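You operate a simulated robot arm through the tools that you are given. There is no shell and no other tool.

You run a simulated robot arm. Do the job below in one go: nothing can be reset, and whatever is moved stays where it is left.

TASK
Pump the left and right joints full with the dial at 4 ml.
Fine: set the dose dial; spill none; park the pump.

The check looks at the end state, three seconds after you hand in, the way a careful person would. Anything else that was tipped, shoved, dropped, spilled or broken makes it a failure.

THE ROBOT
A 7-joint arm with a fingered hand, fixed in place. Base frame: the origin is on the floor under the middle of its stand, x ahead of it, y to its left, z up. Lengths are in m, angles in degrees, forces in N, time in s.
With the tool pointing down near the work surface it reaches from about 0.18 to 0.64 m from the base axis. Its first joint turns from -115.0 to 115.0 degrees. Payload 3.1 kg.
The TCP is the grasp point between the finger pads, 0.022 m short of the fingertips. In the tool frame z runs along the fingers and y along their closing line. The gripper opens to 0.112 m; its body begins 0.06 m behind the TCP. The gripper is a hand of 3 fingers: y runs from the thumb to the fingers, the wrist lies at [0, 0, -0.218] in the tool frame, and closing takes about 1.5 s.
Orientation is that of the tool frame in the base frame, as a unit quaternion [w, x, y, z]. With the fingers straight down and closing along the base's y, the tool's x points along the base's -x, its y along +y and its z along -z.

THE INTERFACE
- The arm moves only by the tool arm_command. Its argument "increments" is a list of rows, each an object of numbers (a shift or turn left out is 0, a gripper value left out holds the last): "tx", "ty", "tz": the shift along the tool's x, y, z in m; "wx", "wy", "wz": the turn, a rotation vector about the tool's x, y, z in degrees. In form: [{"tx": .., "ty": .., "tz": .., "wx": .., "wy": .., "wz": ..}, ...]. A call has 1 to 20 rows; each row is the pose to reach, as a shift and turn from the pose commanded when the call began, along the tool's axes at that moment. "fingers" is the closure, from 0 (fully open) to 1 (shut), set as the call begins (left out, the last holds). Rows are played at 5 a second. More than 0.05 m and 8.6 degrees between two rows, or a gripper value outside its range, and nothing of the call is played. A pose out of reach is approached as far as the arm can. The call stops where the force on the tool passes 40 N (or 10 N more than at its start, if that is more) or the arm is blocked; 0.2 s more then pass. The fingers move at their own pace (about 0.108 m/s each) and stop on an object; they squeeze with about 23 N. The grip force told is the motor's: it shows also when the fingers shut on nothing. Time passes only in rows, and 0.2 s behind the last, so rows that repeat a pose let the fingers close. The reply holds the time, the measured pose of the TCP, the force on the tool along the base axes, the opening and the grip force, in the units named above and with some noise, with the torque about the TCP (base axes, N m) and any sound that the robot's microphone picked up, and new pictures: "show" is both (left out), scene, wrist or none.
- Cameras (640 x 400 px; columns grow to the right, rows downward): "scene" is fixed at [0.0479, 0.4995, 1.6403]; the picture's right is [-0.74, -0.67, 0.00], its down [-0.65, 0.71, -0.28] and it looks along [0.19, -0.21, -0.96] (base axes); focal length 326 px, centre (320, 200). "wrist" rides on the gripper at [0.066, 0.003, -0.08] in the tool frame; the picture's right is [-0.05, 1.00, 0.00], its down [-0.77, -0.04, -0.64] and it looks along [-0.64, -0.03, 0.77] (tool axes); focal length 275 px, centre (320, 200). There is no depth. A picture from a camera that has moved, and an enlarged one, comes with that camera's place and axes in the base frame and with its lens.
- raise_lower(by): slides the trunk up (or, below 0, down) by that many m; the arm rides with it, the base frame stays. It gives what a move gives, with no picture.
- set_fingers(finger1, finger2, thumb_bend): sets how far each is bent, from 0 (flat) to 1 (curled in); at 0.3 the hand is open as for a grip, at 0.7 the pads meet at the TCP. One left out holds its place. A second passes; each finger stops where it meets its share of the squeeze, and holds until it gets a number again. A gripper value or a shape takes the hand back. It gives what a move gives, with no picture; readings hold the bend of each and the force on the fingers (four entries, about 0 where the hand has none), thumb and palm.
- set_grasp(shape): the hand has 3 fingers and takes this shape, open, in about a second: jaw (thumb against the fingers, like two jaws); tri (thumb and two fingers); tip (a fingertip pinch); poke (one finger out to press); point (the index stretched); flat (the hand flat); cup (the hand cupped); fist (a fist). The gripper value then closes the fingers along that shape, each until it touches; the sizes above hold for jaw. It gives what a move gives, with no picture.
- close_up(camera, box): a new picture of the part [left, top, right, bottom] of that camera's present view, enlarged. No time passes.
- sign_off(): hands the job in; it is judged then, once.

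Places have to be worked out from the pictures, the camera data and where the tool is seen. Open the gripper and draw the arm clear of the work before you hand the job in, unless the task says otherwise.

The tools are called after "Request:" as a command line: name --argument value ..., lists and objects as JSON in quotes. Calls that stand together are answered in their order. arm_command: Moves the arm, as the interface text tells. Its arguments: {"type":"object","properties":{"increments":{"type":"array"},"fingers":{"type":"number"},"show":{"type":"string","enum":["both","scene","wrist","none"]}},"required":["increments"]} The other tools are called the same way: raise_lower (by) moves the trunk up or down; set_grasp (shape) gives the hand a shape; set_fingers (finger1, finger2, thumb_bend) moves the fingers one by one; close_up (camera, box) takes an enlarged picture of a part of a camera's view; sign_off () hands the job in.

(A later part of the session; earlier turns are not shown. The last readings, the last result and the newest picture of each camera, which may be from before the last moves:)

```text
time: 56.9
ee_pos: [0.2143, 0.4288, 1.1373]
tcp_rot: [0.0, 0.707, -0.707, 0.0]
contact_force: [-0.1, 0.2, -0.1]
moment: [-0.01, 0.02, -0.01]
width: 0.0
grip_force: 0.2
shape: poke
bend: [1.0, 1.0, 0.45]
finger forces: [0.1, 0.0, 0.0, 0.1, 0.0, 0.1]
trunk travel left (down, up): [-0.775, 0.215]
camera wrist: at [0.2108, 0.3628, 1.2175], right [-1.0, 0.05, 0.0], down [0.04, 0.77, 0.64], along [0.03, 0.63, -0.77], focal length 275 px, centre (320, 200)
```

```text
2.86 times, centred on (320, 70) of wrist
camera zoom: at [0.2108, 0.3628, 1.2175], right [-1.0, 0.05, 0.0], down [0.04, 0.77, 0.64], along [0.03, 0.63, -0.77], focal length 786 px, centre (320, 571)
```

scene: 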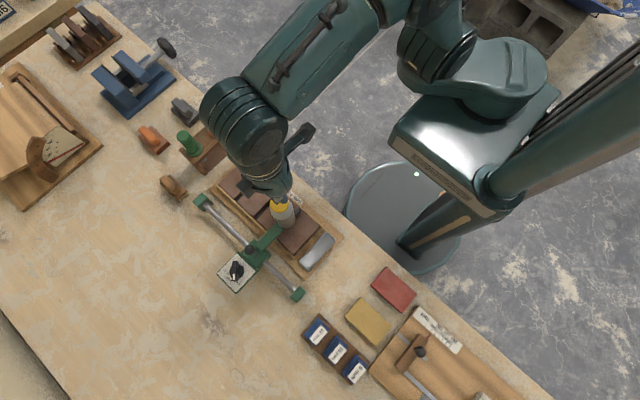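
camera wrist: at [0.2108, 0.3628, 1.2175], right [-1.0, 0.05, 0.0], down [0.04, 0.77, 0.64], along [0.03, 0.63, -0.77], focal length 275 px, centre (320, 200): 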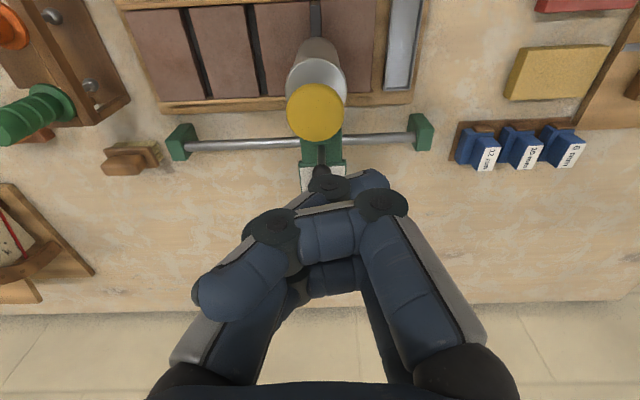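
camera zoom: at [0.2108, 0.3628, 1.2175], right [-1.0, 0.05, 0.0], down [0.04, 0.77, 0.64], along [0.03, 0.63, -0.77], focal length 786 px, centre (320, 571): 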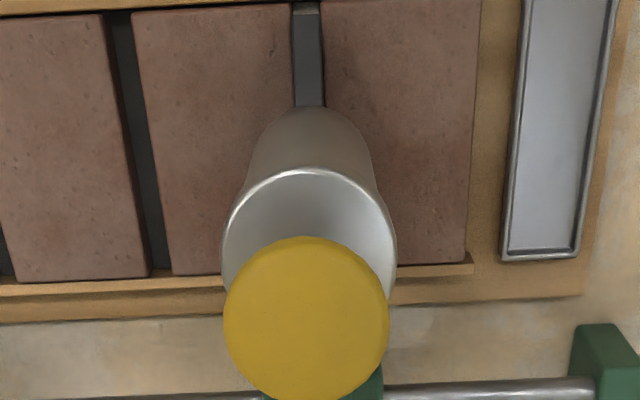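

The cap has sprung back and the carriage is still in place, with the cap at (0.2165, 0.428). I'll open to jaw and form poke again so the thumb tucks in properly.

Request:
set_grasp --shape "jaw"

Request:
set_grasp --shape "poke"

Request:
arm_command --increments '[{"tz": 0}, {"tz": 0}]' --show "wrist"

```text
time: 57.8
ee_pos: [0.2136, 0.4299, 1.1357]
tcp_rot: [0.0, 0.708, -0.707, 0.0]
contact_force: [0.0, 0.4, 0.2]
moment: [-0.01, -0.01, -0.02]
width: 0.1121
grip_force: 0.0
shape: jaw
bend: [0.3, 0.3, 0.3]
finger forces: [0.0, 0.0, 0.1, 0.0, 0.0, 0.0]
trunk travel left (down, up): [-0.775, 0.215]
```

```text
time: 58.7
ee_pos: [0.2138, 0.429, 1.1368]
tcp_rot: [0.0, -0.707, 0.707, 0.0]
contact_force: [-0.3, -0.1, 0.3]
moment: [0.0, -0.01, 0.03]
width: 0.0001
grip_force: 0.2
shape: poke
bend: [1.0, 1.0, 0.46]
finger forces: [0.0, 0.0, 0.0, 0.1, 0.0, 0.0]
trunk travel left (down, up): [-0.775, 0.215]
```

```text
time: 59.3
ee_pos: [0.214, 0.4296, 1.1354]
tcp_rot: [0.0, -0.707, 0.707, 0.001]
contact_force: [0.8, 0.6, -0.2]
moment: [0.0, -0.02, 0.04]
width: 0.0
grip_force: 0.1
shape: poke
bend: [1.0, 1.0, 0.46]
finger forces: [0.1, 0.1, 0.1, 0.0, 0.1, 0.0]
trunk travel left (down, up): [-0.775, 0.215]
camera wrist: at [0.2107, 0.3628, 1.2173], right [-1.0, 0.05, 0.0], down [0.04, 0.77, 0.64], along [0.03, 0.64, -0.77], focal length 275 px, centre (320, 200)
```

wrist: 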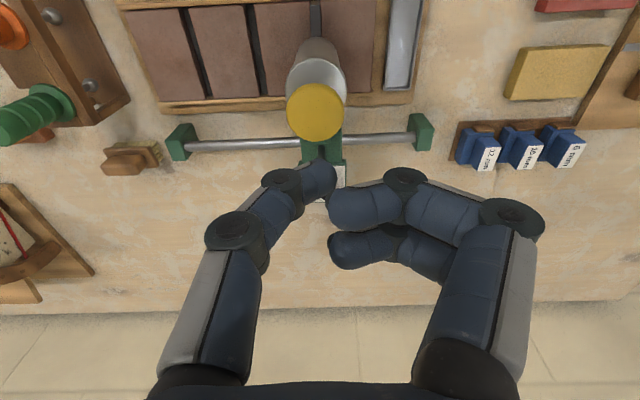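

In poke, the thumb is the extended digit and gives way above about 10 N. I'll close the shape fully so every digit is curled to its stop, making a rigid flat face, and look at it.

Request:
arm_command --increments '[{"tz": 0}, {"tz": 0}, {"tz": 0}, {"tz": 0}, {"tz": 0}, {"tz": 0}]' --fingers 1.0 --show "wrist"

Request:
close_up --camera "wrist" --box '[200, 110, 520, 310]'

```text
time: 60.7
ee_pos: [0.213, 0.429, 1.1342]
tcp_rot: [0.0, -0.707, 0.707, -0.001]
contact_force: [-0.1, -0.5, 0.7]
moment: [0.02, 0.01, 0.0]
width: 0.0
grip_force: 22.5
shape: jaw
bend: [0.66, 0.66, 0.74]
finger forces: [0.1, 0.0, 0.1, 0.0, 0.1, 0.0]
trunk travel left (down, up): [-0.775, 0.215]
camera wrist: at [0.2107, 0.3628, 1.2173], right [-1.0, 0.05, 0.0], down [0.04, 0.77, 0.64], along [0.03, 0.64, -0.77], focal length 275 px, centre (320, 200)
```

wrist: 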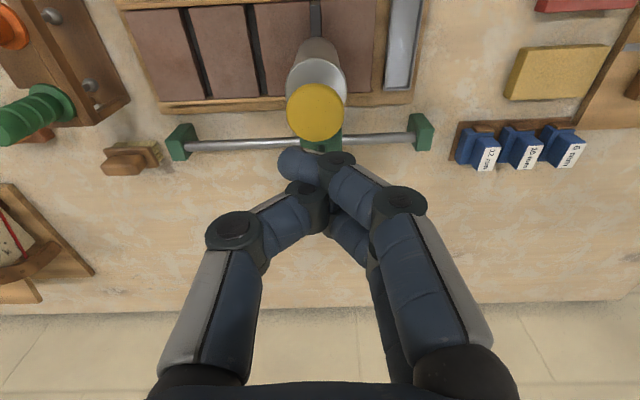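

```text
2.00 times, centred on (360, 210) of wrist
camera zoom: at [0.2107, 0.3628, 1.2173], right [-1.0, 0.05, 0.0], down [0.04, 0.77, 0.64], along [0.03, 0.64, -0.77], focal length 551 px, centre (240, 180)
```

zoom: 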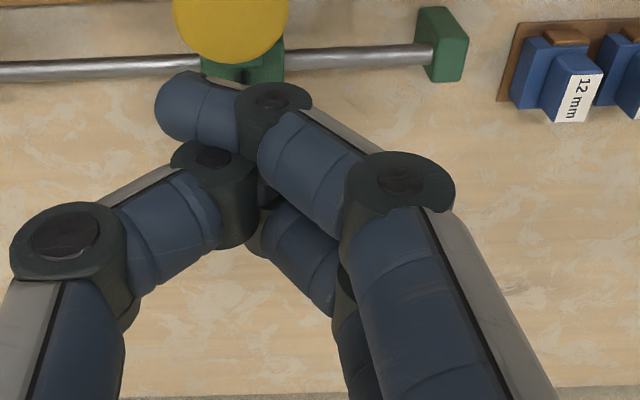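

A gripper value takes the hand back to jaw. I'll instead curl the two fingers fully to their stop and leave the thumb open out of the way, which gives a rigid face to press with.

Request:
set_fingers --thumb_bend 0.25

Request:
set_fingers --finger1 1.0 --finger2 1.0 --thumb_bend 0.25

Request:
arm_command --increments '[{"tz": 0}, {"tz": 0}]' --show "wrist"

```text
time: 61.7
ee_pos: [0.2143, 0.4281, 1.1358]
tcp_rot: [-0.001, 0.707, -0.707, 0.0]
contact_force: [0.0, -0.5, 0.0]
moment: [0.0, -0.01, -0.02]
width: 0.0011
grip_force: 0.0
shape: fingers
bend: [0.65, 0.65, 0.65]
finger forces: [0.1, 0.1, 0.1, 0.0, 0.0, 0.0]
trunk travel left (down, up): [-0.775, 0.215]
```

```text
time: 62.7
ee_pos: [0.2146, 0.4297, 1.1355]
tcp_rot: [0.001, -0.707, 0.707, 0.001]
contact_force: [0.3, -1.0, 0.2]
moment: [-0.04, 0.01, -0.01]
width: 0.0007
grip_force: 0.1
shape: fingers
bend: [0.77, 0.77, 0.68]
finger forces: [0.0, 0.0, 0.1, 0.1, 0.0, 0.0]
trunk travel left (down, up): [-0.775, 0.215]
```

```text
time: 63.3
ee_pos: [0.2138, 0.4291, 1.1353]
tcp_rot: [0.0, -0.707, 0.707, 0.0]
contact_force: [0.0, -0.1, -0.1]
moment: [0.01, 0.0, 0.01]
width: 0.0011
grip_force: 0.0
shape: fingers
bend: [0.77, 0.77, 0.69]
finger forces: [0.0, 0.1, 0.1, 0.1, 0.0, 0.0]
trunk travel left (down, up): [-0.775, 0.215]
camera wrist: at [0.2107, 0.3628, 1.2173], right [-1.0, 0.05, 0.0], down [0.04, 0.77, 0.64], along [0.03, 0.64, -0.77], focal length 275 px, centre (320, 200)
```

wrist: 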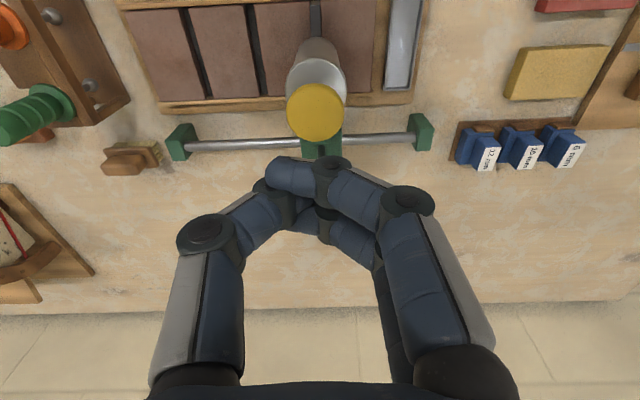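

The thumb is caught behind the crossed fingers. I'll open the whole hand first and then curl only the two fingers.

Request:
set_grasp --shape "jaw"

Request:
set_fingers --finger1 1.0 --finger2 1.0 --thumb_bend 0.25

Request:
arm_command --increments '[{"tz": 0}, {"tz": 0}, {"tz": 0}]' --show "wrist"

```text
time: 64.2
ee_pos: [0.2143, 0.4297, 1.1352]
tcp_rot: [0.0, 0.708, -0.706, 0.001]
contact_force: [0.6, 0.8, -0.3]
moment: [0.01, 0.04, 0.0]
width: 0.1118
grip_force: 0.0
shape: jaw
bend: [0.3, 0.3, 0.3]
finger forces: [0.1, 0.1, 0.0, 0.1, 0.0, 0.1]
trunk travel left (down, up): [-0.775, 0.215]
```

```text
time: 65.2
ee_pos: [0.2146, 0.4293, 1.1352]
tcp_rot: [0.0, 0.707, -0.707, 0.0]
contact_force: [0.1, -0.2, -1.0]
moment: [0.0, 0.01, 0.0]
width: 0.0486
grip_force: 0.0
shape: fingers
bend: [1.0, 1.0, 0.25]
finger forces: [0.0, 0.1, 0.0, 0.0, 0.0, 0.0]
trunk travel left (down, up): [-0.775, 0.215]
```

```text
time: 66.0
ee_pos: [0.2132, 0.4286, 1.137]
tcp_rot: [0.0, -0.707, 0.707, 0.0]
contact_force: [-0.4, 0.2, -0.1]
moment: [0.01, 0.0, 0.02]
width: 0.0484
grip_force: 0.0
shape: fingers
bend: [1.0, 1.0, 0.25]
finger forces: [0.0, 0.0, 0.0, 0.1, 0.1, 0.1]
trunk travel left (down, up): [-0.775, 0.215]
camera wrist: at [0.2107, 0.3628, 1.2173], right [-1.0, 0.05, 0.0], down [0.04, 0.77, 0.64], along [0.03, 0.64, -0.77], focal length 275 px, centre (320, 200)
```

wrist: 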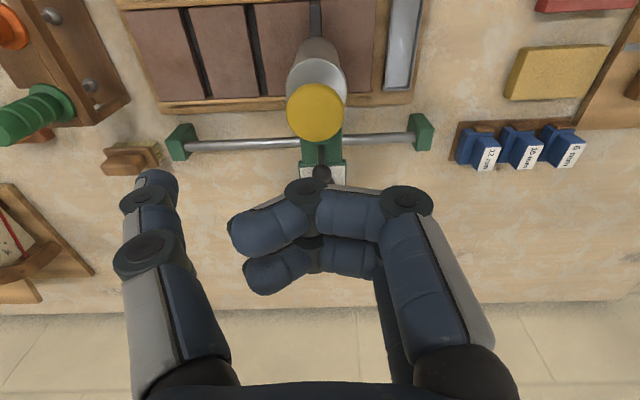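

The two fingers are now curled to a firm flat face, centred near the TCP and with the underside about 4 mm behind it. I'll lower to z of about 1.057, just short of the cap, to check for contact.

Request:
arm_command --increments '[{"tz": 0.03}, {"tz": 0.06}, {"tz": 0.078}, {"tz": 0.078}]' --show "wrist"

```text
time: 67.0
ee_pos: [0.2157, 0.4279, 1.0587]
tcp_rot: [0.001, -0.707, 0.707, 0.001]
contact_force: [0.0, -0.7, 0.1]
moment: [-0.05, 0.01, 0.01]
width: 0.0486
grip_force: 0.0
shape: fingers
bend: [1.0, 1.0, 0.25]
finger forces: [0.1, 0.1, 0.0, 0.0, 0.1, 0.0]
trunk travel left (down, up): [-0.775, 0.215]
camera wrist: at [0.213, 0.361, 1.14], right [-1.0, 0.05, 0.0], down [0.04, 0.77, 0.64], along [0.03, 0.64, -0.77], focal length 275 px, centre (320, 200)
```

wrist: 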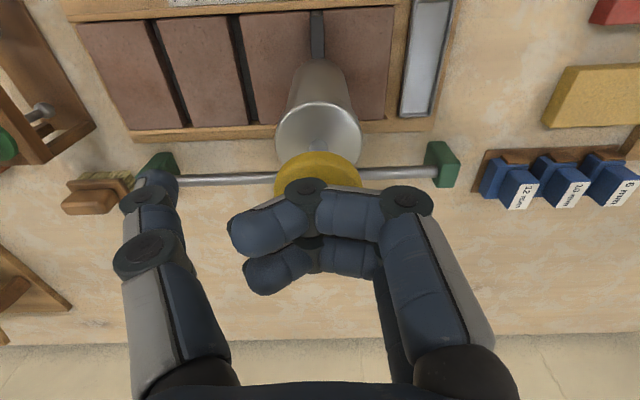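

There is no contact yet and the ring of the fingers is over the cap's middle. I'll check the gap fill and nozzle before pressing.

Request:
close_up --camera "wrist" --box '[270, 0, 370, 62]'

```text
6.40 times, centred on (320, 31) of wrist
camera zoom: at [0.213, 0.361, 1.14], right [-1.0, 0.05, 0.0], down [0.04, 0.77, 0.64], along [0.03, 0.64, -0.77], focal length 1762 px, centre (320, 1282)
```

zoom: 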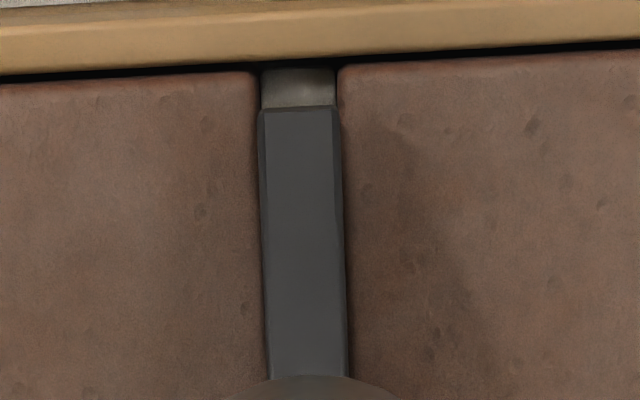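

The gap now shows grey mortar low down beneath the nozzle, so stroke one counted. I'll press stroke two in small steps.

Request:
arm_command --increments '[{"tz": 0.008}, {"tz": 0.013}, {"tz": 0.018}, {"tz": 0.022}, {"tz": 0.025}]' --show "wrist"

```text
time: 68.2
ee_pos: [0.2123, 0.4275, 1.0361]
tcp_rot: [-0.003, 0.708, -0.707, -0.001]
contact_force: [-2.4, 3.4, 17.6]
moment: [-0.03, -0.14, 0.02]
width: 0.0502
grip_force: 9.5
shape: fingers
bend: [1.0, 1.0, 0.25]
finger forces: [8.3, 9.4, 0.0, 0.0, 0.0, 0.0]
trunk travel left (down, up): [-0.775, 0.215]
camera wrist: at [0.2094, 0.3608, 1.1168], right [-1.0, 0.05, 0.0], down [0.03, 0.77, 0.64], along [0.03, 0.64, -0.77], focal length 275 px, centre (320, 200)
```

wrist: 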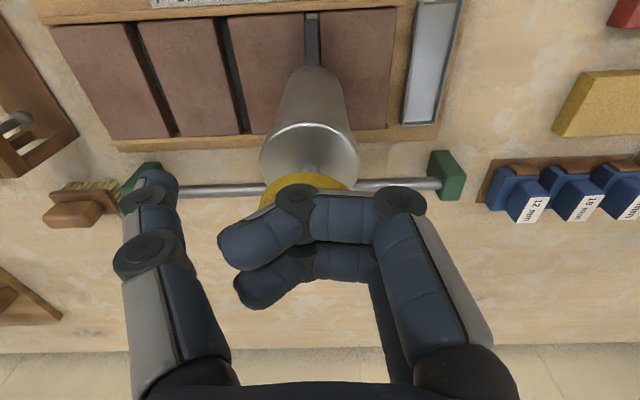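

The force is 17.6 N and the cap is well down. I'll check the nozzle alignment and cap height at this point.

Request:
close_up --camera "wrist" --box '[260, 0, 370, 70]'

Request:
close_up --camera "wrist" --box '[230, 100, 400, 240]'

```text
5.71 times, centred on (315, 35) of wrist
camera zoom: at [0.2094, 0.3608, 1.1168], right [-1.0, 0.05, 0.0], down [0.03, 0.77, 0.64], along [0.03, 0.64, -0.77], focal length 1573 px, centre (349, 1143)
```

zoom: 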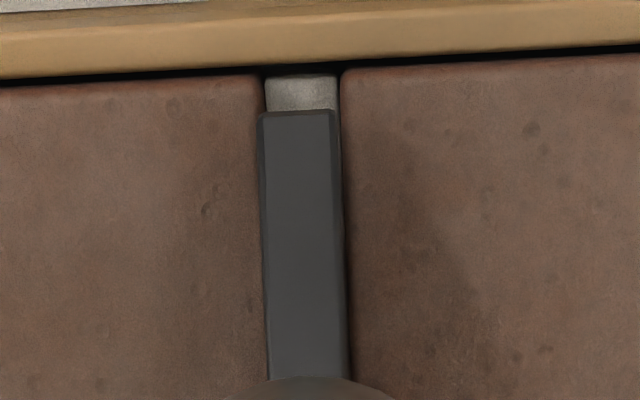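

```text
2.86 times, centred on (315, 170) of wrist
camera zoom: at [0.2094, 0.3608, 1.1168], right [-1.0, 0.05, 0.0], down [0.03, 0.77, 0.64], along [0.03, 0.64, -0.77], focal length 786 px, centre (334, 286)
```

zoom: 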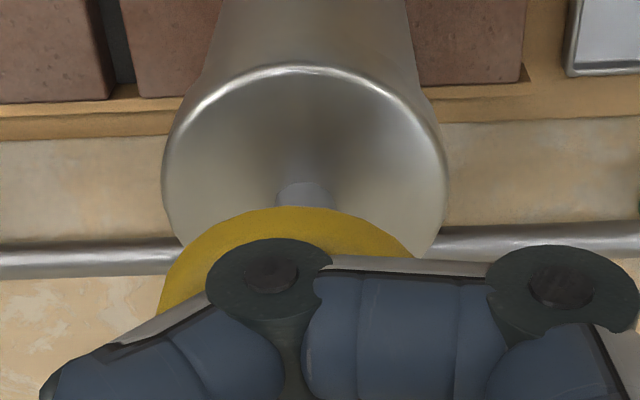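

The nozzle is still inside the gap edges and the mortar is visibly higher. I'll push 3 mm further to be sure of the full stroke, and then release straight up.

Request:
arm_command --increments '[{"tz": 0.0015}, {"tz": 0.003}, {"tz": 0.003}]' --show "none"

Request:
close_up --camera "wrist" --box '[230, 100, 400, 240]'

Request:
close_up --camera "wrist" --box '[260, 0, 370, 70]'

```text
time: 69.0
ee_pos: [0.2135, 0.4272, 1.032]
tcp_rot: [-0.002, 0.707, -0.707, 0.0]
contact_force: [-3.1, 7.4, 30.0]
moment: [-0.09, -0.24, 0.03]
width: 0.0519
grip_force: 15.0
shape: fingers
bend: [1.0, 1.0, 0.25]
finger forces: [14.0, 15.4, 0.1, 0.0, 0.0, 0.0]
trunk travel left (down, up): [-0.775, 0.215]
```

```text
2.86 times, centred on (315, 170) of wrist
camera zoom: at [0.2092, 0.3608, 1.1135], right [-1.0, 0.05, 0.0], down [0.03, 0.77, 0.64], along [0.03, 0.64, -0.77], focal length 786 px, centre (334, 286)
```

zoom: 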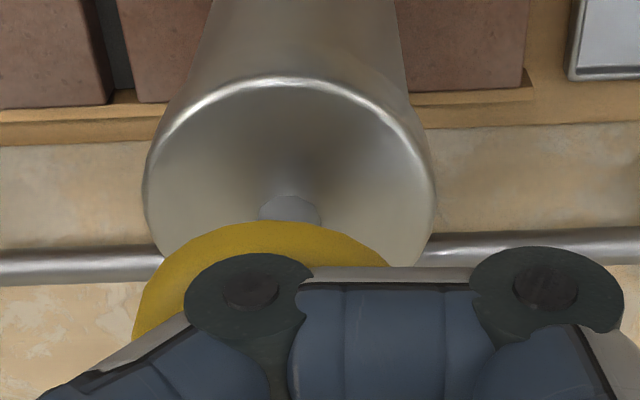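

```text
5.71 times, centred on (315, 35) of wrist
camera zoom: at [0.2092, 0.3608, 1.1135], right [-1.0, 0.05, 0.0], down [0.03, 0.77, 0.64], along [0.03, 0.64, -0.77], focal length 1573 px, centre (349, 1143)
```

zoom: 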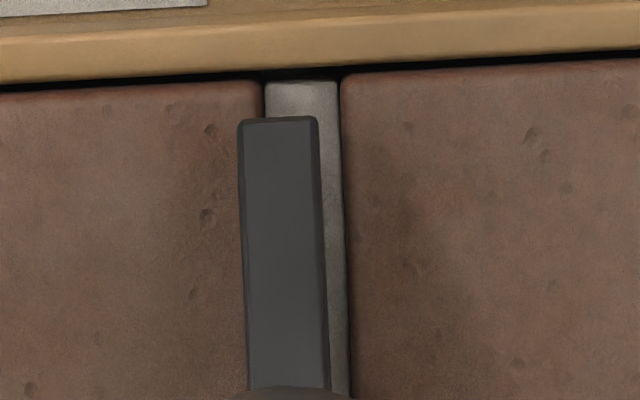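

The full stroke is done, but the last push slid the carriage about 3 mm to +x, since the curled fingers pushed sideways. I'll release straight up. From now on I'll straddle the pump with the open hand and press with the flat palm, which should push straight down.

Request:
arm_command --increments '[{"tz": -0.01}, {"tz": -0.03}, {"tz": -0.06}, {"tz": -0.1}, {"tz": -0.125}]' --show "none"

Request:
set_grasp --shape "jaw"

Request:
arm_command --increments '[{"tz": 0}, {"tz": 0}]' --fingers 0

Request:
close_up --camera "wrist" --box '[240, 0, 400, 140]'

```text
time: 70.2
ee_pos: [0.2187, 0.4285, 1.1554]
tcp_rot: [-0.001, -0.707, 0.707, -0.001]
contact_force: [0.5, 0.4, -0.3]
moment: [0.01, 0.0, 0.02]
width: 0.0484
grip_force: 0.0
shape: fingers
bend: [1.0, 1.0, 0.25]
finger forces: [0.0, 0.0, 0.1, 0.0, 0.1, 0.0]
trunk travel left (down, up): [-0.775, 0.215]
```

```text
time: 71.1
ee_pos: [0.2174, 0.427, 1.1555]
tcp_rot: [0.0, 0.707, -0.707, 0.0]
contact_force: [-0.4, -0.7, 0.0]
moment: [-0.01, 0.02, 0.03]
width: 0.112
grip_force: 0.0
shape: jaw
bend: [0.3, 0.3, 0.3]
finger forces: [0.0, 0.0, 0.1, 0.0, 0.0, 0.1]
trunk travel left (down, up): [-0.775, 0.215]
```

```text
time: 71.7
ee_pos: [0.2176, 0.4274, 1.1572]
tcp_rot: [0.0, 0.707, -0.707, 0.0]
contact_force: [0.0, -0.7, -0.5]
moment: [-0.01, -0.01, 0.03]
width: 0.1124
grip_force: 0.1
shape: jaw
bend: [0.3, 0.3, 0.3]
finger forces: [0.0, 0.1, 0.0, 0.0, 0.0, 0.1]
trunk travel left (down, up): [-0.775, 0.215]
camera wrist: at [0.2145, 0.3616, 1.2375], right [-1.0, 0.05, 0.0], down [0.04, 0.77, 0.64], along [0.03, 0.64, -0.77], focal length 275 px, centre (320, 200)
```

scene: 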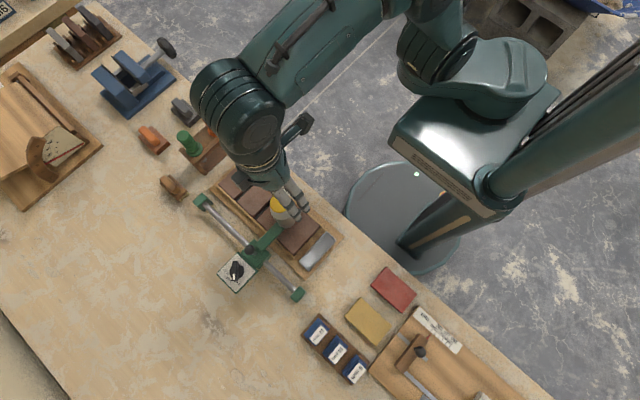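
wrist: 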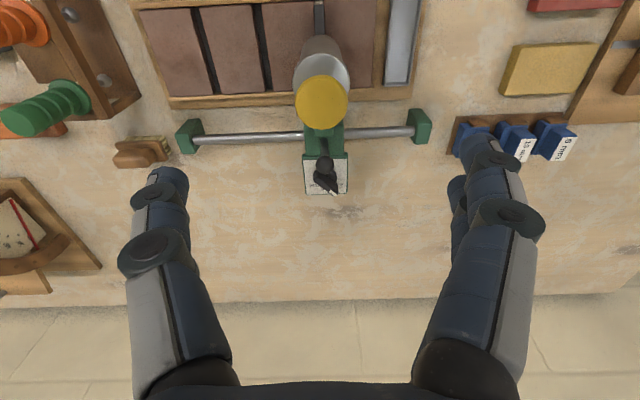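

```text
2.86 times, centred on (320, 70) of wrist
camera zoom: at [0.2145, 0.3616, 1.2375], right [-1.0, 0.05, 0.0], down [0.04, 0.77, 0.64], along [0.03, 0.64, -0.77], focal length 786 px, centre (320, 571)
```

zoom: 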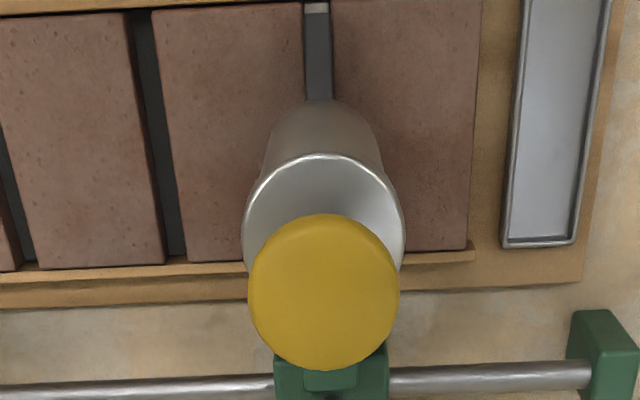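

After release the nozzle sits centred in the gap again. The cap is at (0.2167, 0.429), right under the palm axis. I'll lower the open hand around the pump to z of about 1.006, which leaves the palm just above the cap.

Request:
arm_command --increments '[{"tx": -0.001, "tz": 0.04}, {"tx": -0.001, "tz": 0.08}, {"tx": -0.001, "tz": 0.12}, {"tx": -0.001, "tz": 0.14}, {"tx": -0.001, "tz": 0.15}, {"tx": -0.001, "tz": 0.15}]'

```text
time: 73.1
ee_pos: [0.2157, 0.4283, 1.0043]
tcp_rot: [0.0, 0.708, -0.706, 0.001]
contact_force: [-0.1, -0.8, 0.6]
moment: [-0.02, -0.01, 0.04]
width: 0.1122
grip_force: 0.2
shape: jaw
bend: [0.3, 0.3, 0.3]
finger forces: [0.0, 0.0, 0.1, 0.0, 0.0, 0.0]
trunk travel left (down, up): [-0.775, 0.215]
camera wrist: at [0.2118, 0.3622, 1.0858], right [-1.0, 0.05, 0.0], down [0.04, 0.77, 0.64], along [0.03, 0.64, -0.77], focal length 275 px, centre (320, 200)
```

scene: 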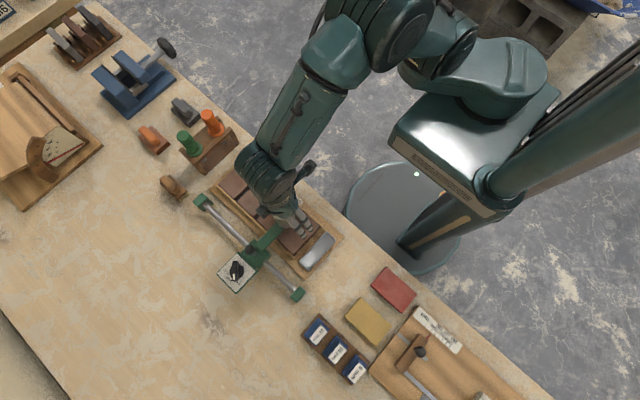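
wrist: 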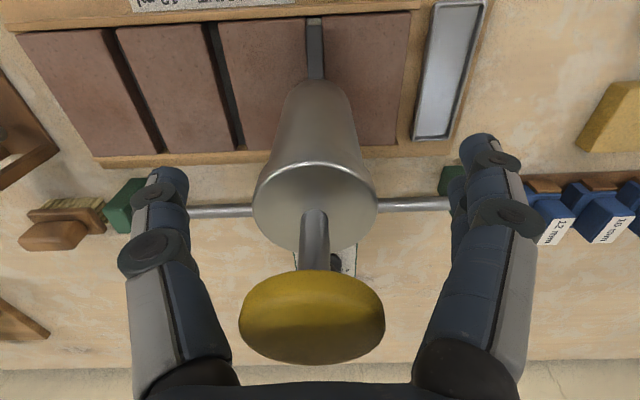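

The hand straddles the pump with no contact and the cap is directly under the palm. I'll zoom on the nozzle and gap to be sure of the alignment and fill level before stroke three.

Request:
close_up --camera "wrist" --box '[270, 0, 370, 62]'

Request:
close_up --camera "wrist" --box '[200, 140, 430, 400]'

```text
6.40 times, centred on (320, 31) of wrist
camera zoom: at [0.2118, 0.3622, 1.0858], right [-1.0, 0.05, 0.0], down [0.04, 0.77, 0.64], along [0.03, 0.64, -0.77], focal length 1762 px, centre (320, 1282)
```

zoom: 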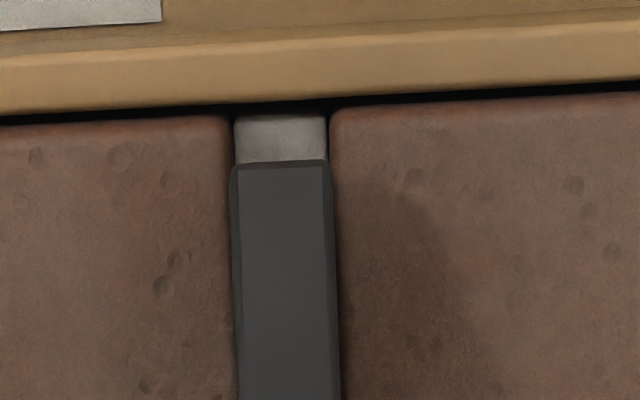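

```text
1.54 times, centred on (315, 270) of wrist
camera zoom: at [0.2118, 0.3622, 1.0858], right [-1.0, 0.05, 0.0], down [0.04, 0.77, 0.64], along [0.03, 0.64, -0.77], focal length 424 px, centre (328, 92)
```

zoom: 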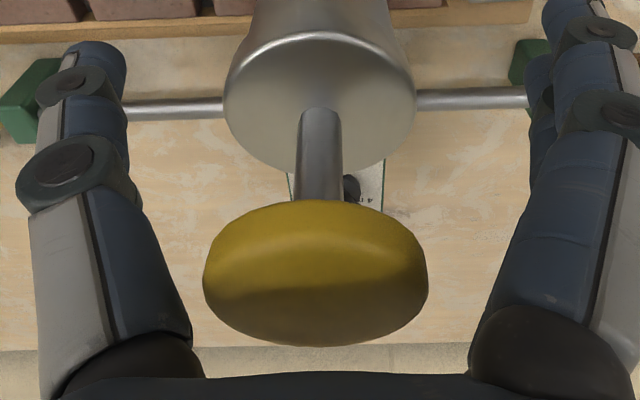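

The alignment is right and the fill is part-way up. I'll press with the palm in small steps.

Request:
arm_command --increments '[{"tz": 0.006}, {"tz": 0.011}, {"tz": 0.016}, {"tz": 0.02}]' --show "wrist"

```text
time: 74.1
ee_pos: [0.2149, 0.4294, 0.9865]
tcp_rot: [0.0, -0.707, 0.707, 0.0]
contact_force: [-0.2, -0.4, 1.4]
moment: [-0.01, 0.03, 0.02]
width: 0.1118
grip_force: 0.1
shape: jaw
bend: [0.3, 0.3, 0.3]
finger forces: [0.0, 0.1, 0.0, 0.1, 0.3, 1.6]
trunk travel left (down, up): [-0.775, 0.215]
camera wrist: at [0.2121, 0.3629, 1.0672], right [-1.0, 0.05, 0.0], down [0.04, 0.77, 0.64], along [0.03, 0.64, -0.77], focal length 275 px, centre (320, 200)
```

wrist: 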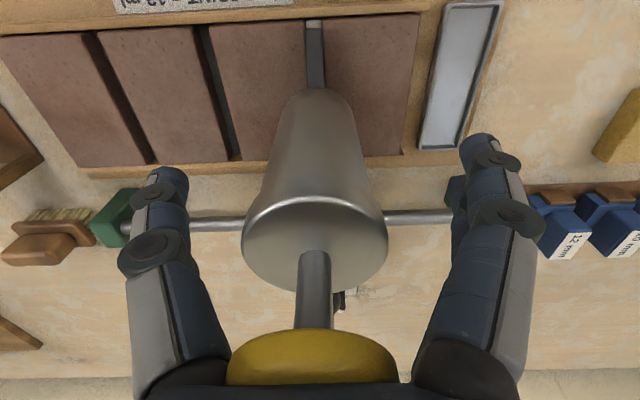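

The palm has just touched the cap, with no sideways force. I'll continue down 12 mm.

Request:
arm_command --increments '[{"tz": 0.004}, {"tz": 0.008}, {"tz": 0.012}]' --show "wrist"

```text
time: 75.0
ee_pos: [0.2169, 0.4306, 0.9793]
tcp_rot: [-0.007, 0.708, -0.706, -0.005]
contact_force: [-1.2, -2.1, 30.5]
moment: [0.1, -0.04, 0.02]
width: 0.1118
grip_force: 0.0
shape: jaw
bend: [0.3, 0.3, 0.3]
finger forces: [0.0, 0.0, 0.0, 0.1, 0.5, 30.3]
trunk travel left (down, up): [-0.775, 0.215]
stopped in row 3: the force on the tool passed its limit at 41 N (the readings are from after the stop); the commanded pose is now the measured one
camera wrist: at [0.2119, 0.3626, 1.0593], right [-1.0, 0.05, 0.0], down [0.03, 0.76, 0.65], along [0.03, 0.65, -0.76], focal length 275 px, centre (320, 200)
```

wrist: 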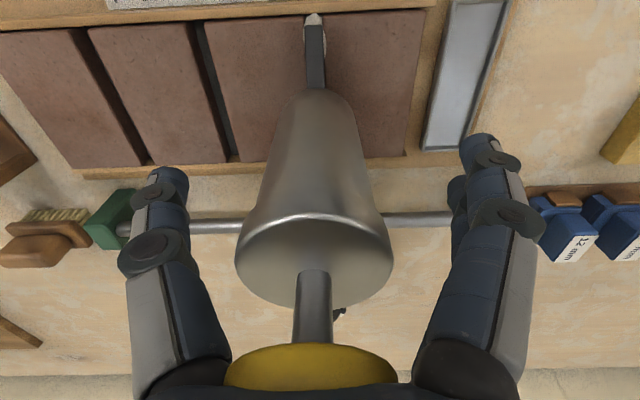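

The plunger hit its stop after only about 7 mm of travel. I'll look at the gap end, where something pale shows now.

Request:
close_up --camera "wrist" --box '[270, 0, 370, 62]'

Request:
close_up --camera "wrist" --box '[200, 140, 430, 400]'

```text
6.40 times, centred on (320, 31) of wrist
camera zoom: at [0.2119, 0.3626, 1.0593], right [-1.0, 0.05, 0.0], down [0.03, 0.76, 0.65], along [0.03, 0.65, -0.76], focal length 1762 px, centre (320, 1282)
```

zoom: 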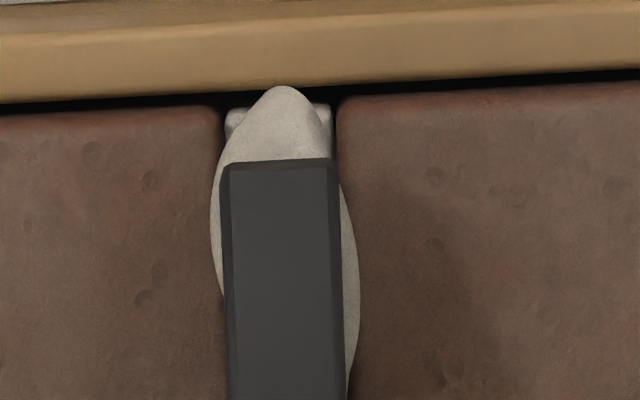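

```text
1.54 times, centred on (315, 270) of wrist
camera zoom: at [0.2119, 0.3626, 1.0593], right [-1.0, 0.05, 0.0], down [0.03, 0.76, 0.65], along [0.03, 0.65, -0.76], focal length 424 px, centre (328, 92)
```

zoom: 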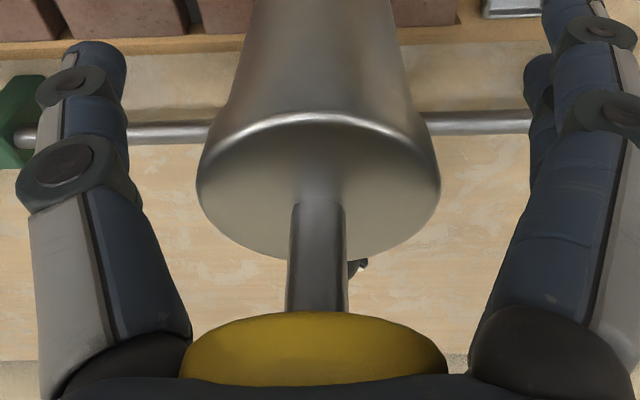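

Pale mortar now stands in a ridge along the joint, wider than the gap. I'll raise the hand straight up and look at it closely before doing anything else.

Request:
arm_command --increments '[{"tz": -0.01}, {"tz": -0.03}, {"tz": -0.06}, {"tz": -0.1}, {"tz": -0.14}, {"tz": -0.165}]' --show "wrist"

Request:
close_up --camera "wrist" --box '[270, 0, 370, 62]'

Request:
close_up --camera "scene" --box '[220, 170, 340, 280]'

```text
time: 76.4
ee_pos: [0.2142, 0.4295, 1.1418]
tcp_rot: [-0.004, 0.707, -0.707, -0.001]
contact_force: [-1.5, 0.3, 0.1]
moment: [-0.01, -0.01, -0.02]
width: 0.1119
grip_force: 0.0
shape: jaw
bend: [0.3, 0.3, 0.3]
finger forces: [0.1, 0.1, 0.1, 0.1, 0.0, 0.0]
trunk travel left (down, up): [-0.775, 0.215]
camera wrist: at [0.2115, 0.363, 1.2229], right [-1.0, 0.05, 0.0], down [0.04, 0.77, 0.64], along [0.03, 0.64, -0.77], focal length 275 px, centre (320, 200)
```

wrist: 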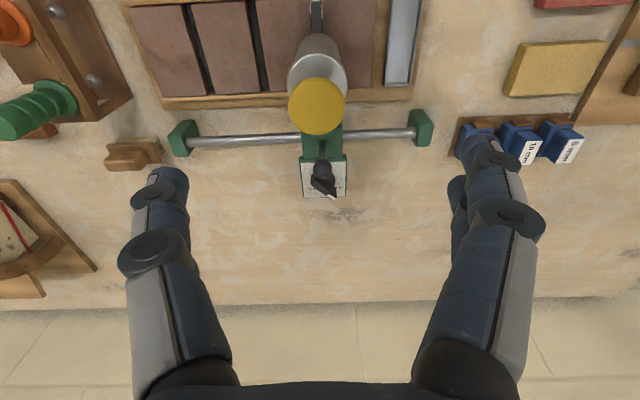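

```text
6.40 times, centred on (320, 31) of wrist
camera zoom: at [0.2115, 0.363, 1.2229], right [-1.0, 0.05, 0.0], down [0.04, 0.77, 0.64], along [0.03, 0.64, -0.77], focal length 1762 px, centre (320, 1282)
```

zoom: 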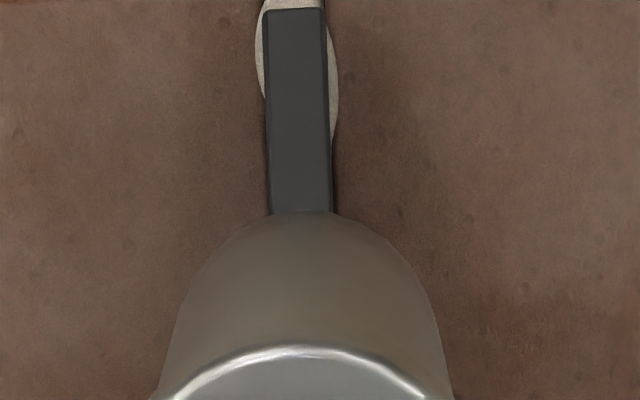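

```text
3.64 times, centred on (280, 225) of scene
camera zoom: at [0.0479, 0.4995, 1.6403], right [-0.74, -0.67, 0.0], down [-0.65, 0.71, -0.28], along [0.19, -0.21, -0.96], focal length 1184 px, centre (466, 109)
```

zoom: 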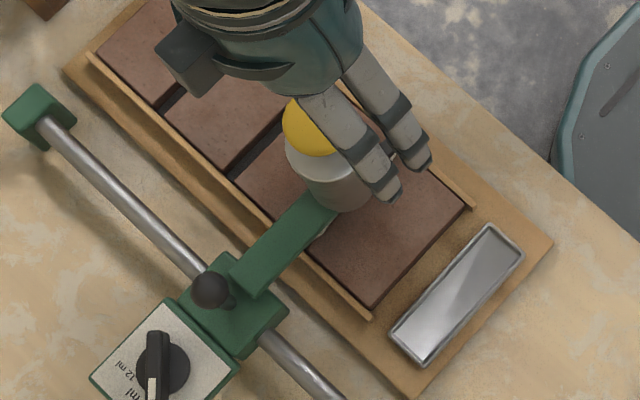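

The mortar stands proud near the nozzle's front end, so I need to know whether the dial really reads 4 ml. I'll zoom on the dial in the scene view.

Request:
close_up --camera "scene" --box '[215, 245, 265, 295]'

Request:
close_up --camera "wrist" --box '[290, 130, 360, 210]'

Request:
close_up --camera "scene" --box '[255, 190, 325, 250]'

```text
8.00 times, centred on (240, 270) of scene
camera zoom: at [0.0479, 0.4995, 1.6403], right [-0.74, -0.67, 0.0], down [-0.65, 0.71, -0.28], along [0.19, -0.21, -0.96], focal length 2604 px, centre (960, -360)
```

zoom: 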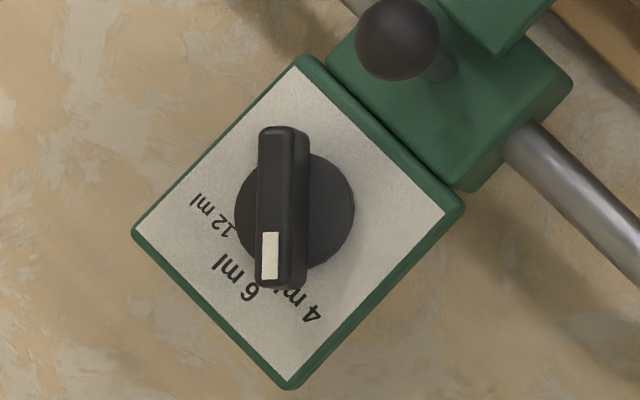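

```text
5.00 times, centred on (325, 170) of wrist
camera zoom: at [0.2115, 0.363, 1.2229], right [-1.0, 0.05, 0.0], down [0.04, 0.77, 0.64], along [0.03, 0.64, -0.77], focal length 1376 px, centre (295, 350)
```

zoom: 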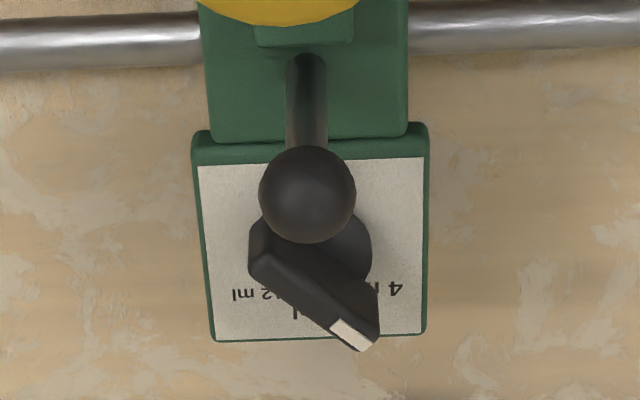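

```text
6.67 times, centred on (290, 220) of scene
camera zoom: at [0.0479, 0.4995, 1.6403], right [-0.74, -0.67, 0.0], down [-0.65, 0.71, -0.28], along [0.19, -0.21, -0.96], focal length 2170 px, centre (520, 67)
```

zoom: 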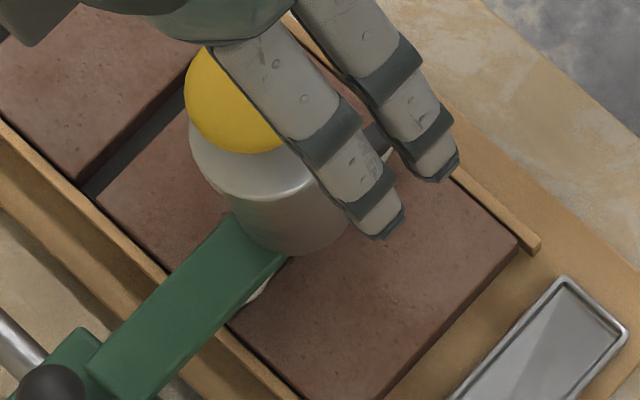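

The dial does point at 4 ml. I'll move to the earlier viewing spot in front of the joint to see exactly what the mortar looks like.

Request:
arm_command --increments '[{"tx": 0.04}, {"tx": 0.08}, {"tx": 0.12}, {"tx": 0.132, "tz": 0.03}, {"tx": 0.132, "tz": 0.07}, {"tx": 0.132, "tz": 0.11}, {"tx": 0.132, "tz": 0.11}]'

Request:
close_up --camera "wrist" --box '[280, 140, 370, 210]'

Request:
close_up --camera "scene" --box '[255, 190, 325, 250]'

```text
time: 78.0
ee_pos: [0.2117, 0.2994, 1.0275]
tcp_rot: [-0.003, 0.707, -0.707, -0.003]
contact_force: [0.4, 0.1, 0.0]
moment: [0.01, 0.01, 0.02]
width: 0.1121
grip_force: 0.0
shape: jaw
bend: [0.3, 0.3, 0.3]
finger forces: [0.0, 0.0, 0.0, 0.0, 0.0, 0.1]
trunk travel left (down, up): [-0.775, 0.215]
camera wrist: at [0.2094, 0.2322, 1.1074], right [-1.0, 0.05, 0.0], down [0.04, 0.77, 0.64], along [0.03, 0.64, -0.77], focal length 275 px, centre (320, 200)
```

scene: 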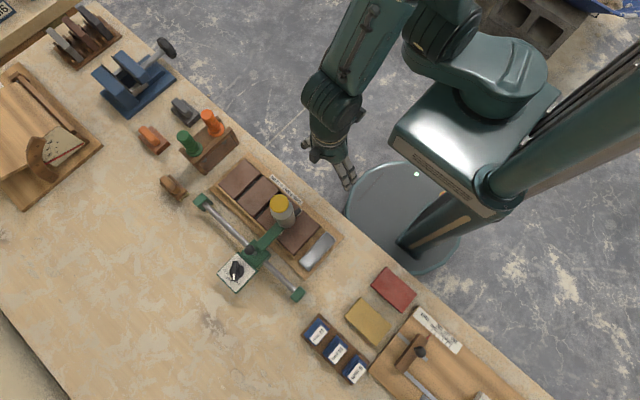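
wrist: 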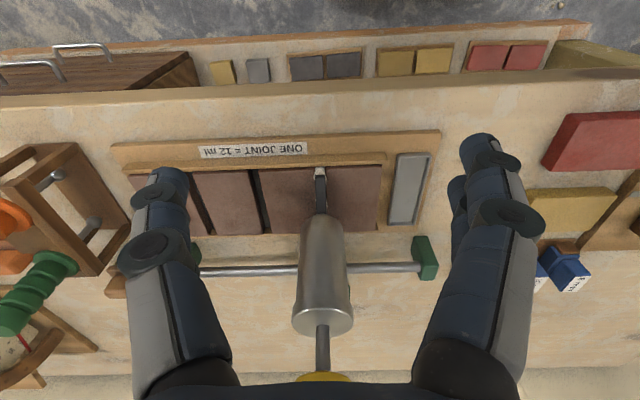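

```text
5.71 times, centred on (325, 175) of wrist
camera zoom: at [0.2094, 0.2322, 1.1074], right [-1.0, 0.05, 0.0], down [0.04, 0.77, 0.64], along [0.03, 0.64, -0.77], focal length 1573 px, centre (291, 343)
```

zoom: 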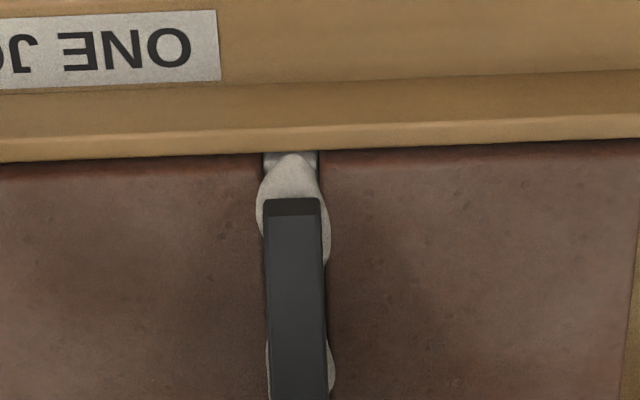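

```text
6.67 times, centred on (290, 220) of scene
camera zoom: at [0.0479, 0.4995, 1.6403], right [-0.74, -0.67, 0.0], down [-0.65, 0.71, -0.28], along [0.19, -0.21, -0.96], focal length 2170 px, centre (520, 67)
```

zoom: 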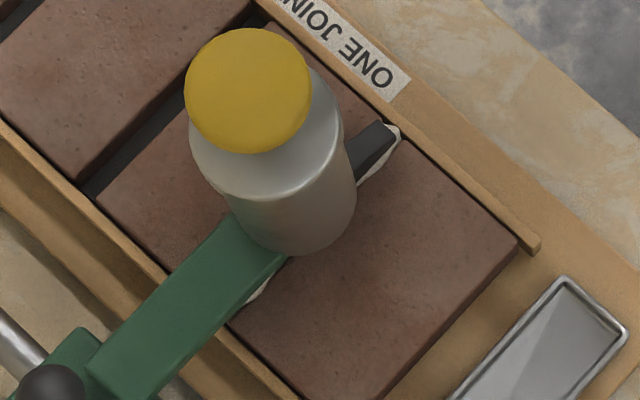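

The mortar has come up as a ridge along the left joint, so it is certainly full and I won't touch it again. I'll do the right joint carefully, checking each stroke. I'll move the pump there by gripping its cylinder with the open hand from above, keeping the palm clear of the cap.

Request:
arm_command --increments '[{"tz": -0.04}, {"tz": -0.08}, {"tz": -0.115}, {"tx": -0.045, "ty": -0.002, "tz": -0.115}, {"tx": -0.09, "ty": -0.004, "tz": -0.115}, {"tx": -0.129, "ty": -0.004, "tz": -0.115}, {"tx": -0.129, "ty": -0.004, "tz": -0.115}]' --show "wrist"

Request:
close_up --camera "wrist" --box '[260, 0, 390, 140]'

```text
time: 79.6
ee_pos: [0.2215, 0.4265, 1.1469]
tcp_rot: [0.003, -0.707, 0.708, 0.003]
contact_force: [-0.2, -0.5, 0.3]
moment: [-0.01, -0.01, 0.03]
width: 0.112
grip_force: 0.0
shape: jaw
bend: [0.3, 0.3, 0.3]
finger forces: [0.1, 0.0, 0.1, 0.1, 0.0, 0.0]
trunk travel left (down, up): [-0.775, 0.215]
camera wrist: at [0.218, 0.3594, 1.2269], right [-1.0, 0.05, 0.0], down [0.04, 0.77, 0.64], along [0.03, 0.64, -0.77], focal length 275 px, centre (320, 200)
```

wrist: 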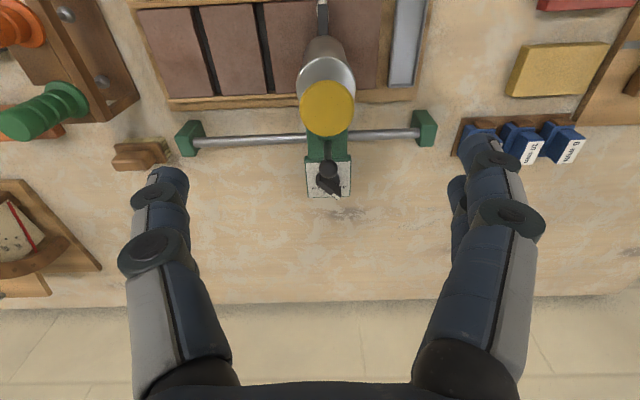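

```text
2.86 times, centred on (325, 70) of wrist
camera zoom: at [0.218, 0.3594, 1.2269], right [-1.0, 0.05, 0.0], down [0.04, 0.77, 0.64], along [0.03, 0.64, -0.77], focal length 786 px, centre (306, 571)
```

zoom: 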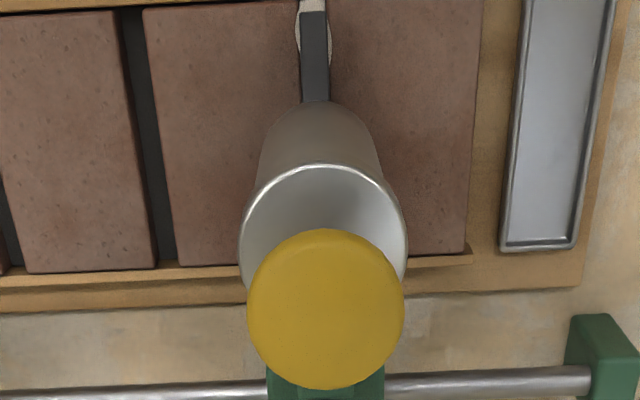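

The cap is at about (0.2167, 0.427). I'll shift 5 mm and lower the open hand to z of about 1.014, so the fingertips flank the cylinder and the palm stays well above the cap.

Request:
arm_command --increments '[{"tx": -0.001, "ty": 0.005, "tz": 0.04}, {"tx": -0.001, "ty": 0.005, "tz": 0.08}, {"tx": -0.001, "ty": 0.005, "tz": 0.115}, {"tx": -0.001, "ty": 0.005, "tz": 0.132}, {"tx": -0.001, "ty": 0.005, "tz": 0.132}]' --show "wrist"

```text
time: 80.8
ee_pos: [0.2154, 0.4304, 1.0161]
tcp_rot: [-0.004, 0.708, -0.706, -0.003]
contact_force: [-0.8, 0.8, -0.5]
moment: [-0.01, 0.03, 0.0]
width: 0.1116
grip_force: 0.0
shape: jaw
bend: [0.3, 0.3, 0.3]
finger forces: [0.1, 0.0, 0.0, 0.1, 0.0, 0.0]
trunk travel left (down, up): [-0.775, 0.215]
camera wrist: at [0.2113, 0.3639, 1.0977], right [-1.0, 0.05, 0.0], down [0.04, 0.77, 0.64], along [0.03, 0.64, -0.77], focal length 275 px, centre (320, 200)
```

wrist: 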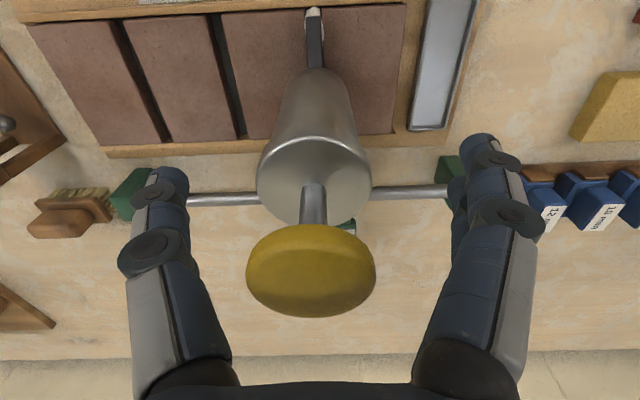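

The cylinder top is at z of about 1.011 and the cap is clear of the palm. I'll lower 8 mm more and close the fingers on the cylinder.

Request:
arm_command --increments '[{"tx": 0.002, "tz": 0.004}, {"tx": 0.002, "tz": 0.008}, {"tx": 0.002, "tz": 0.008}, {"tx": 0.002, "tz": 0.008}, {"tx": 0.002, "tz": 0.008}, {"tx": 0.002, "tz": 0.008}, {"tx": 0.002, "tz": 0.008}]' --fingers 1.0 --show "wrist"

```text
time: 82.4
ee_pos: [0.215, 0.4264, 1.0085]
tcp_rot: [0.004, -0.707, 0.707, 0.002]
contact_force: [-0.7, -1.3, 2.4]
moment: [-0.03, -0.03, -0.05]
width: 0.0375
grip_force: 23.3
shape: jaw
bend: [0.74, 0.74, 0.7]
finger forces: [10.2, 10.8, 0.0, 0.1, 20.8, 0.0]
trunk travel left (down, up): [-0.775, 0.215]
camera wrist: at [0.2113, 0.3596, 1.0891], right [-1.0, 0.05, 0.0], down [0.04, 0.77, 0.64], along [0.03, 0.64, -0.77], focal length 275 px, centre (320, 200)
```

wrist: 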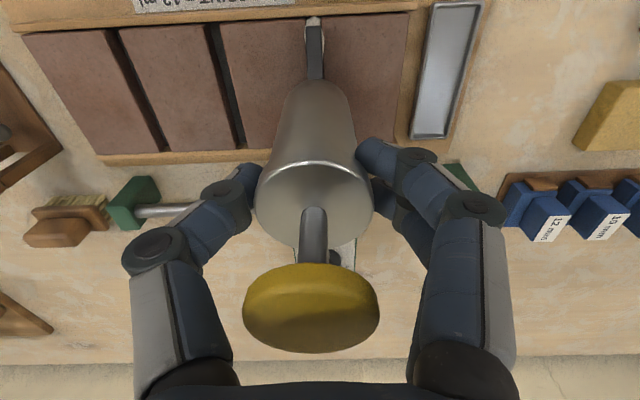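

The cylinder is gripped and the palm has no load. I'll slide the pump +x by 0.133 m towards the right joint.

Request:
arm_command --increments '[{"ty": -0.02}, {"ty": -0.04}, {"ty": -0.06}, {"ty": -0.08}, {"ty": -0.1}, {"ty": -0.118}, {"ty": -0.13}, {"ty": -0.133}, {"ty": -0.133}]'

Request:
close_up --camera "wrist" --box '[270, 0, 370, 62]'

```text
time: 84.4
ee_pos: [0.3473, 0.4262, 1.0085]
tcp_rot: [-0.005, 0.707, -0.707, -0.003]
contact_force: [3.3, -3.1, 7.6]
moment: [-0.02, -0.03, -0.04]
width: 0.0376
grip_force: 23.0
shape: jaw
bend: [0.74, 0.74, 0.7]
finger forces: [10.9, 11.1, 0.0, 0.0, 25.1, 0.0]
trunk travel left (down, up): [-0.775, 0.215]
camera wrist: at [0.3443, 0.3594, 1.0882], right [-1.0, 0.05, 0.0], down [0.04, 0.76, 0.64], along [0.03, 0.64, -0.77], focal length 275 px, centre (320, 200)
```

scene: 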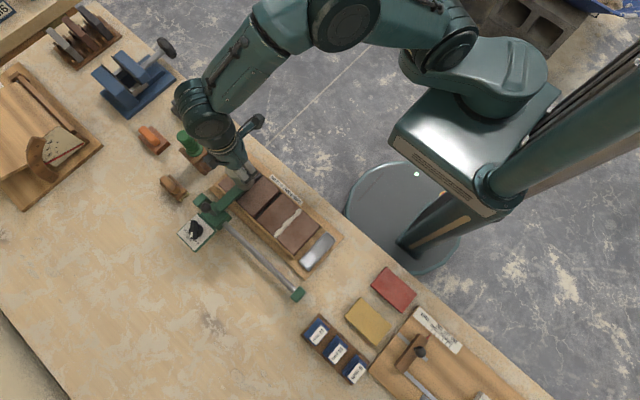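
wrist: 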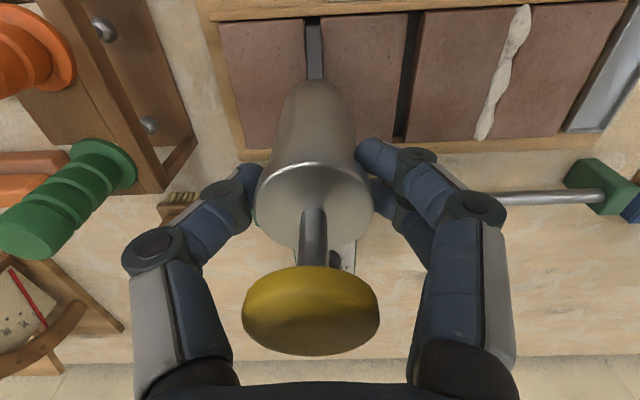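

```text
6.40 times, centred on (320, 31) of wrist
camera zoom: at [0.3443, 0.3594, 1.0882], right [-1.0, 0.05, 0.0], down [0.04, 0.76, 0.64], along [0.03, 0.64, -0.77], focal length 1762 px, centre (320, 1282)
```

zoom: 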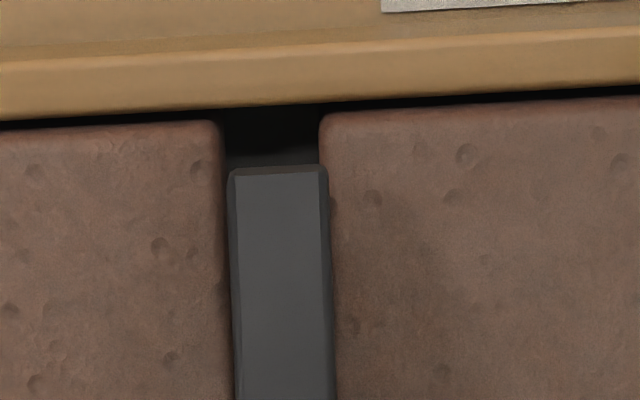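

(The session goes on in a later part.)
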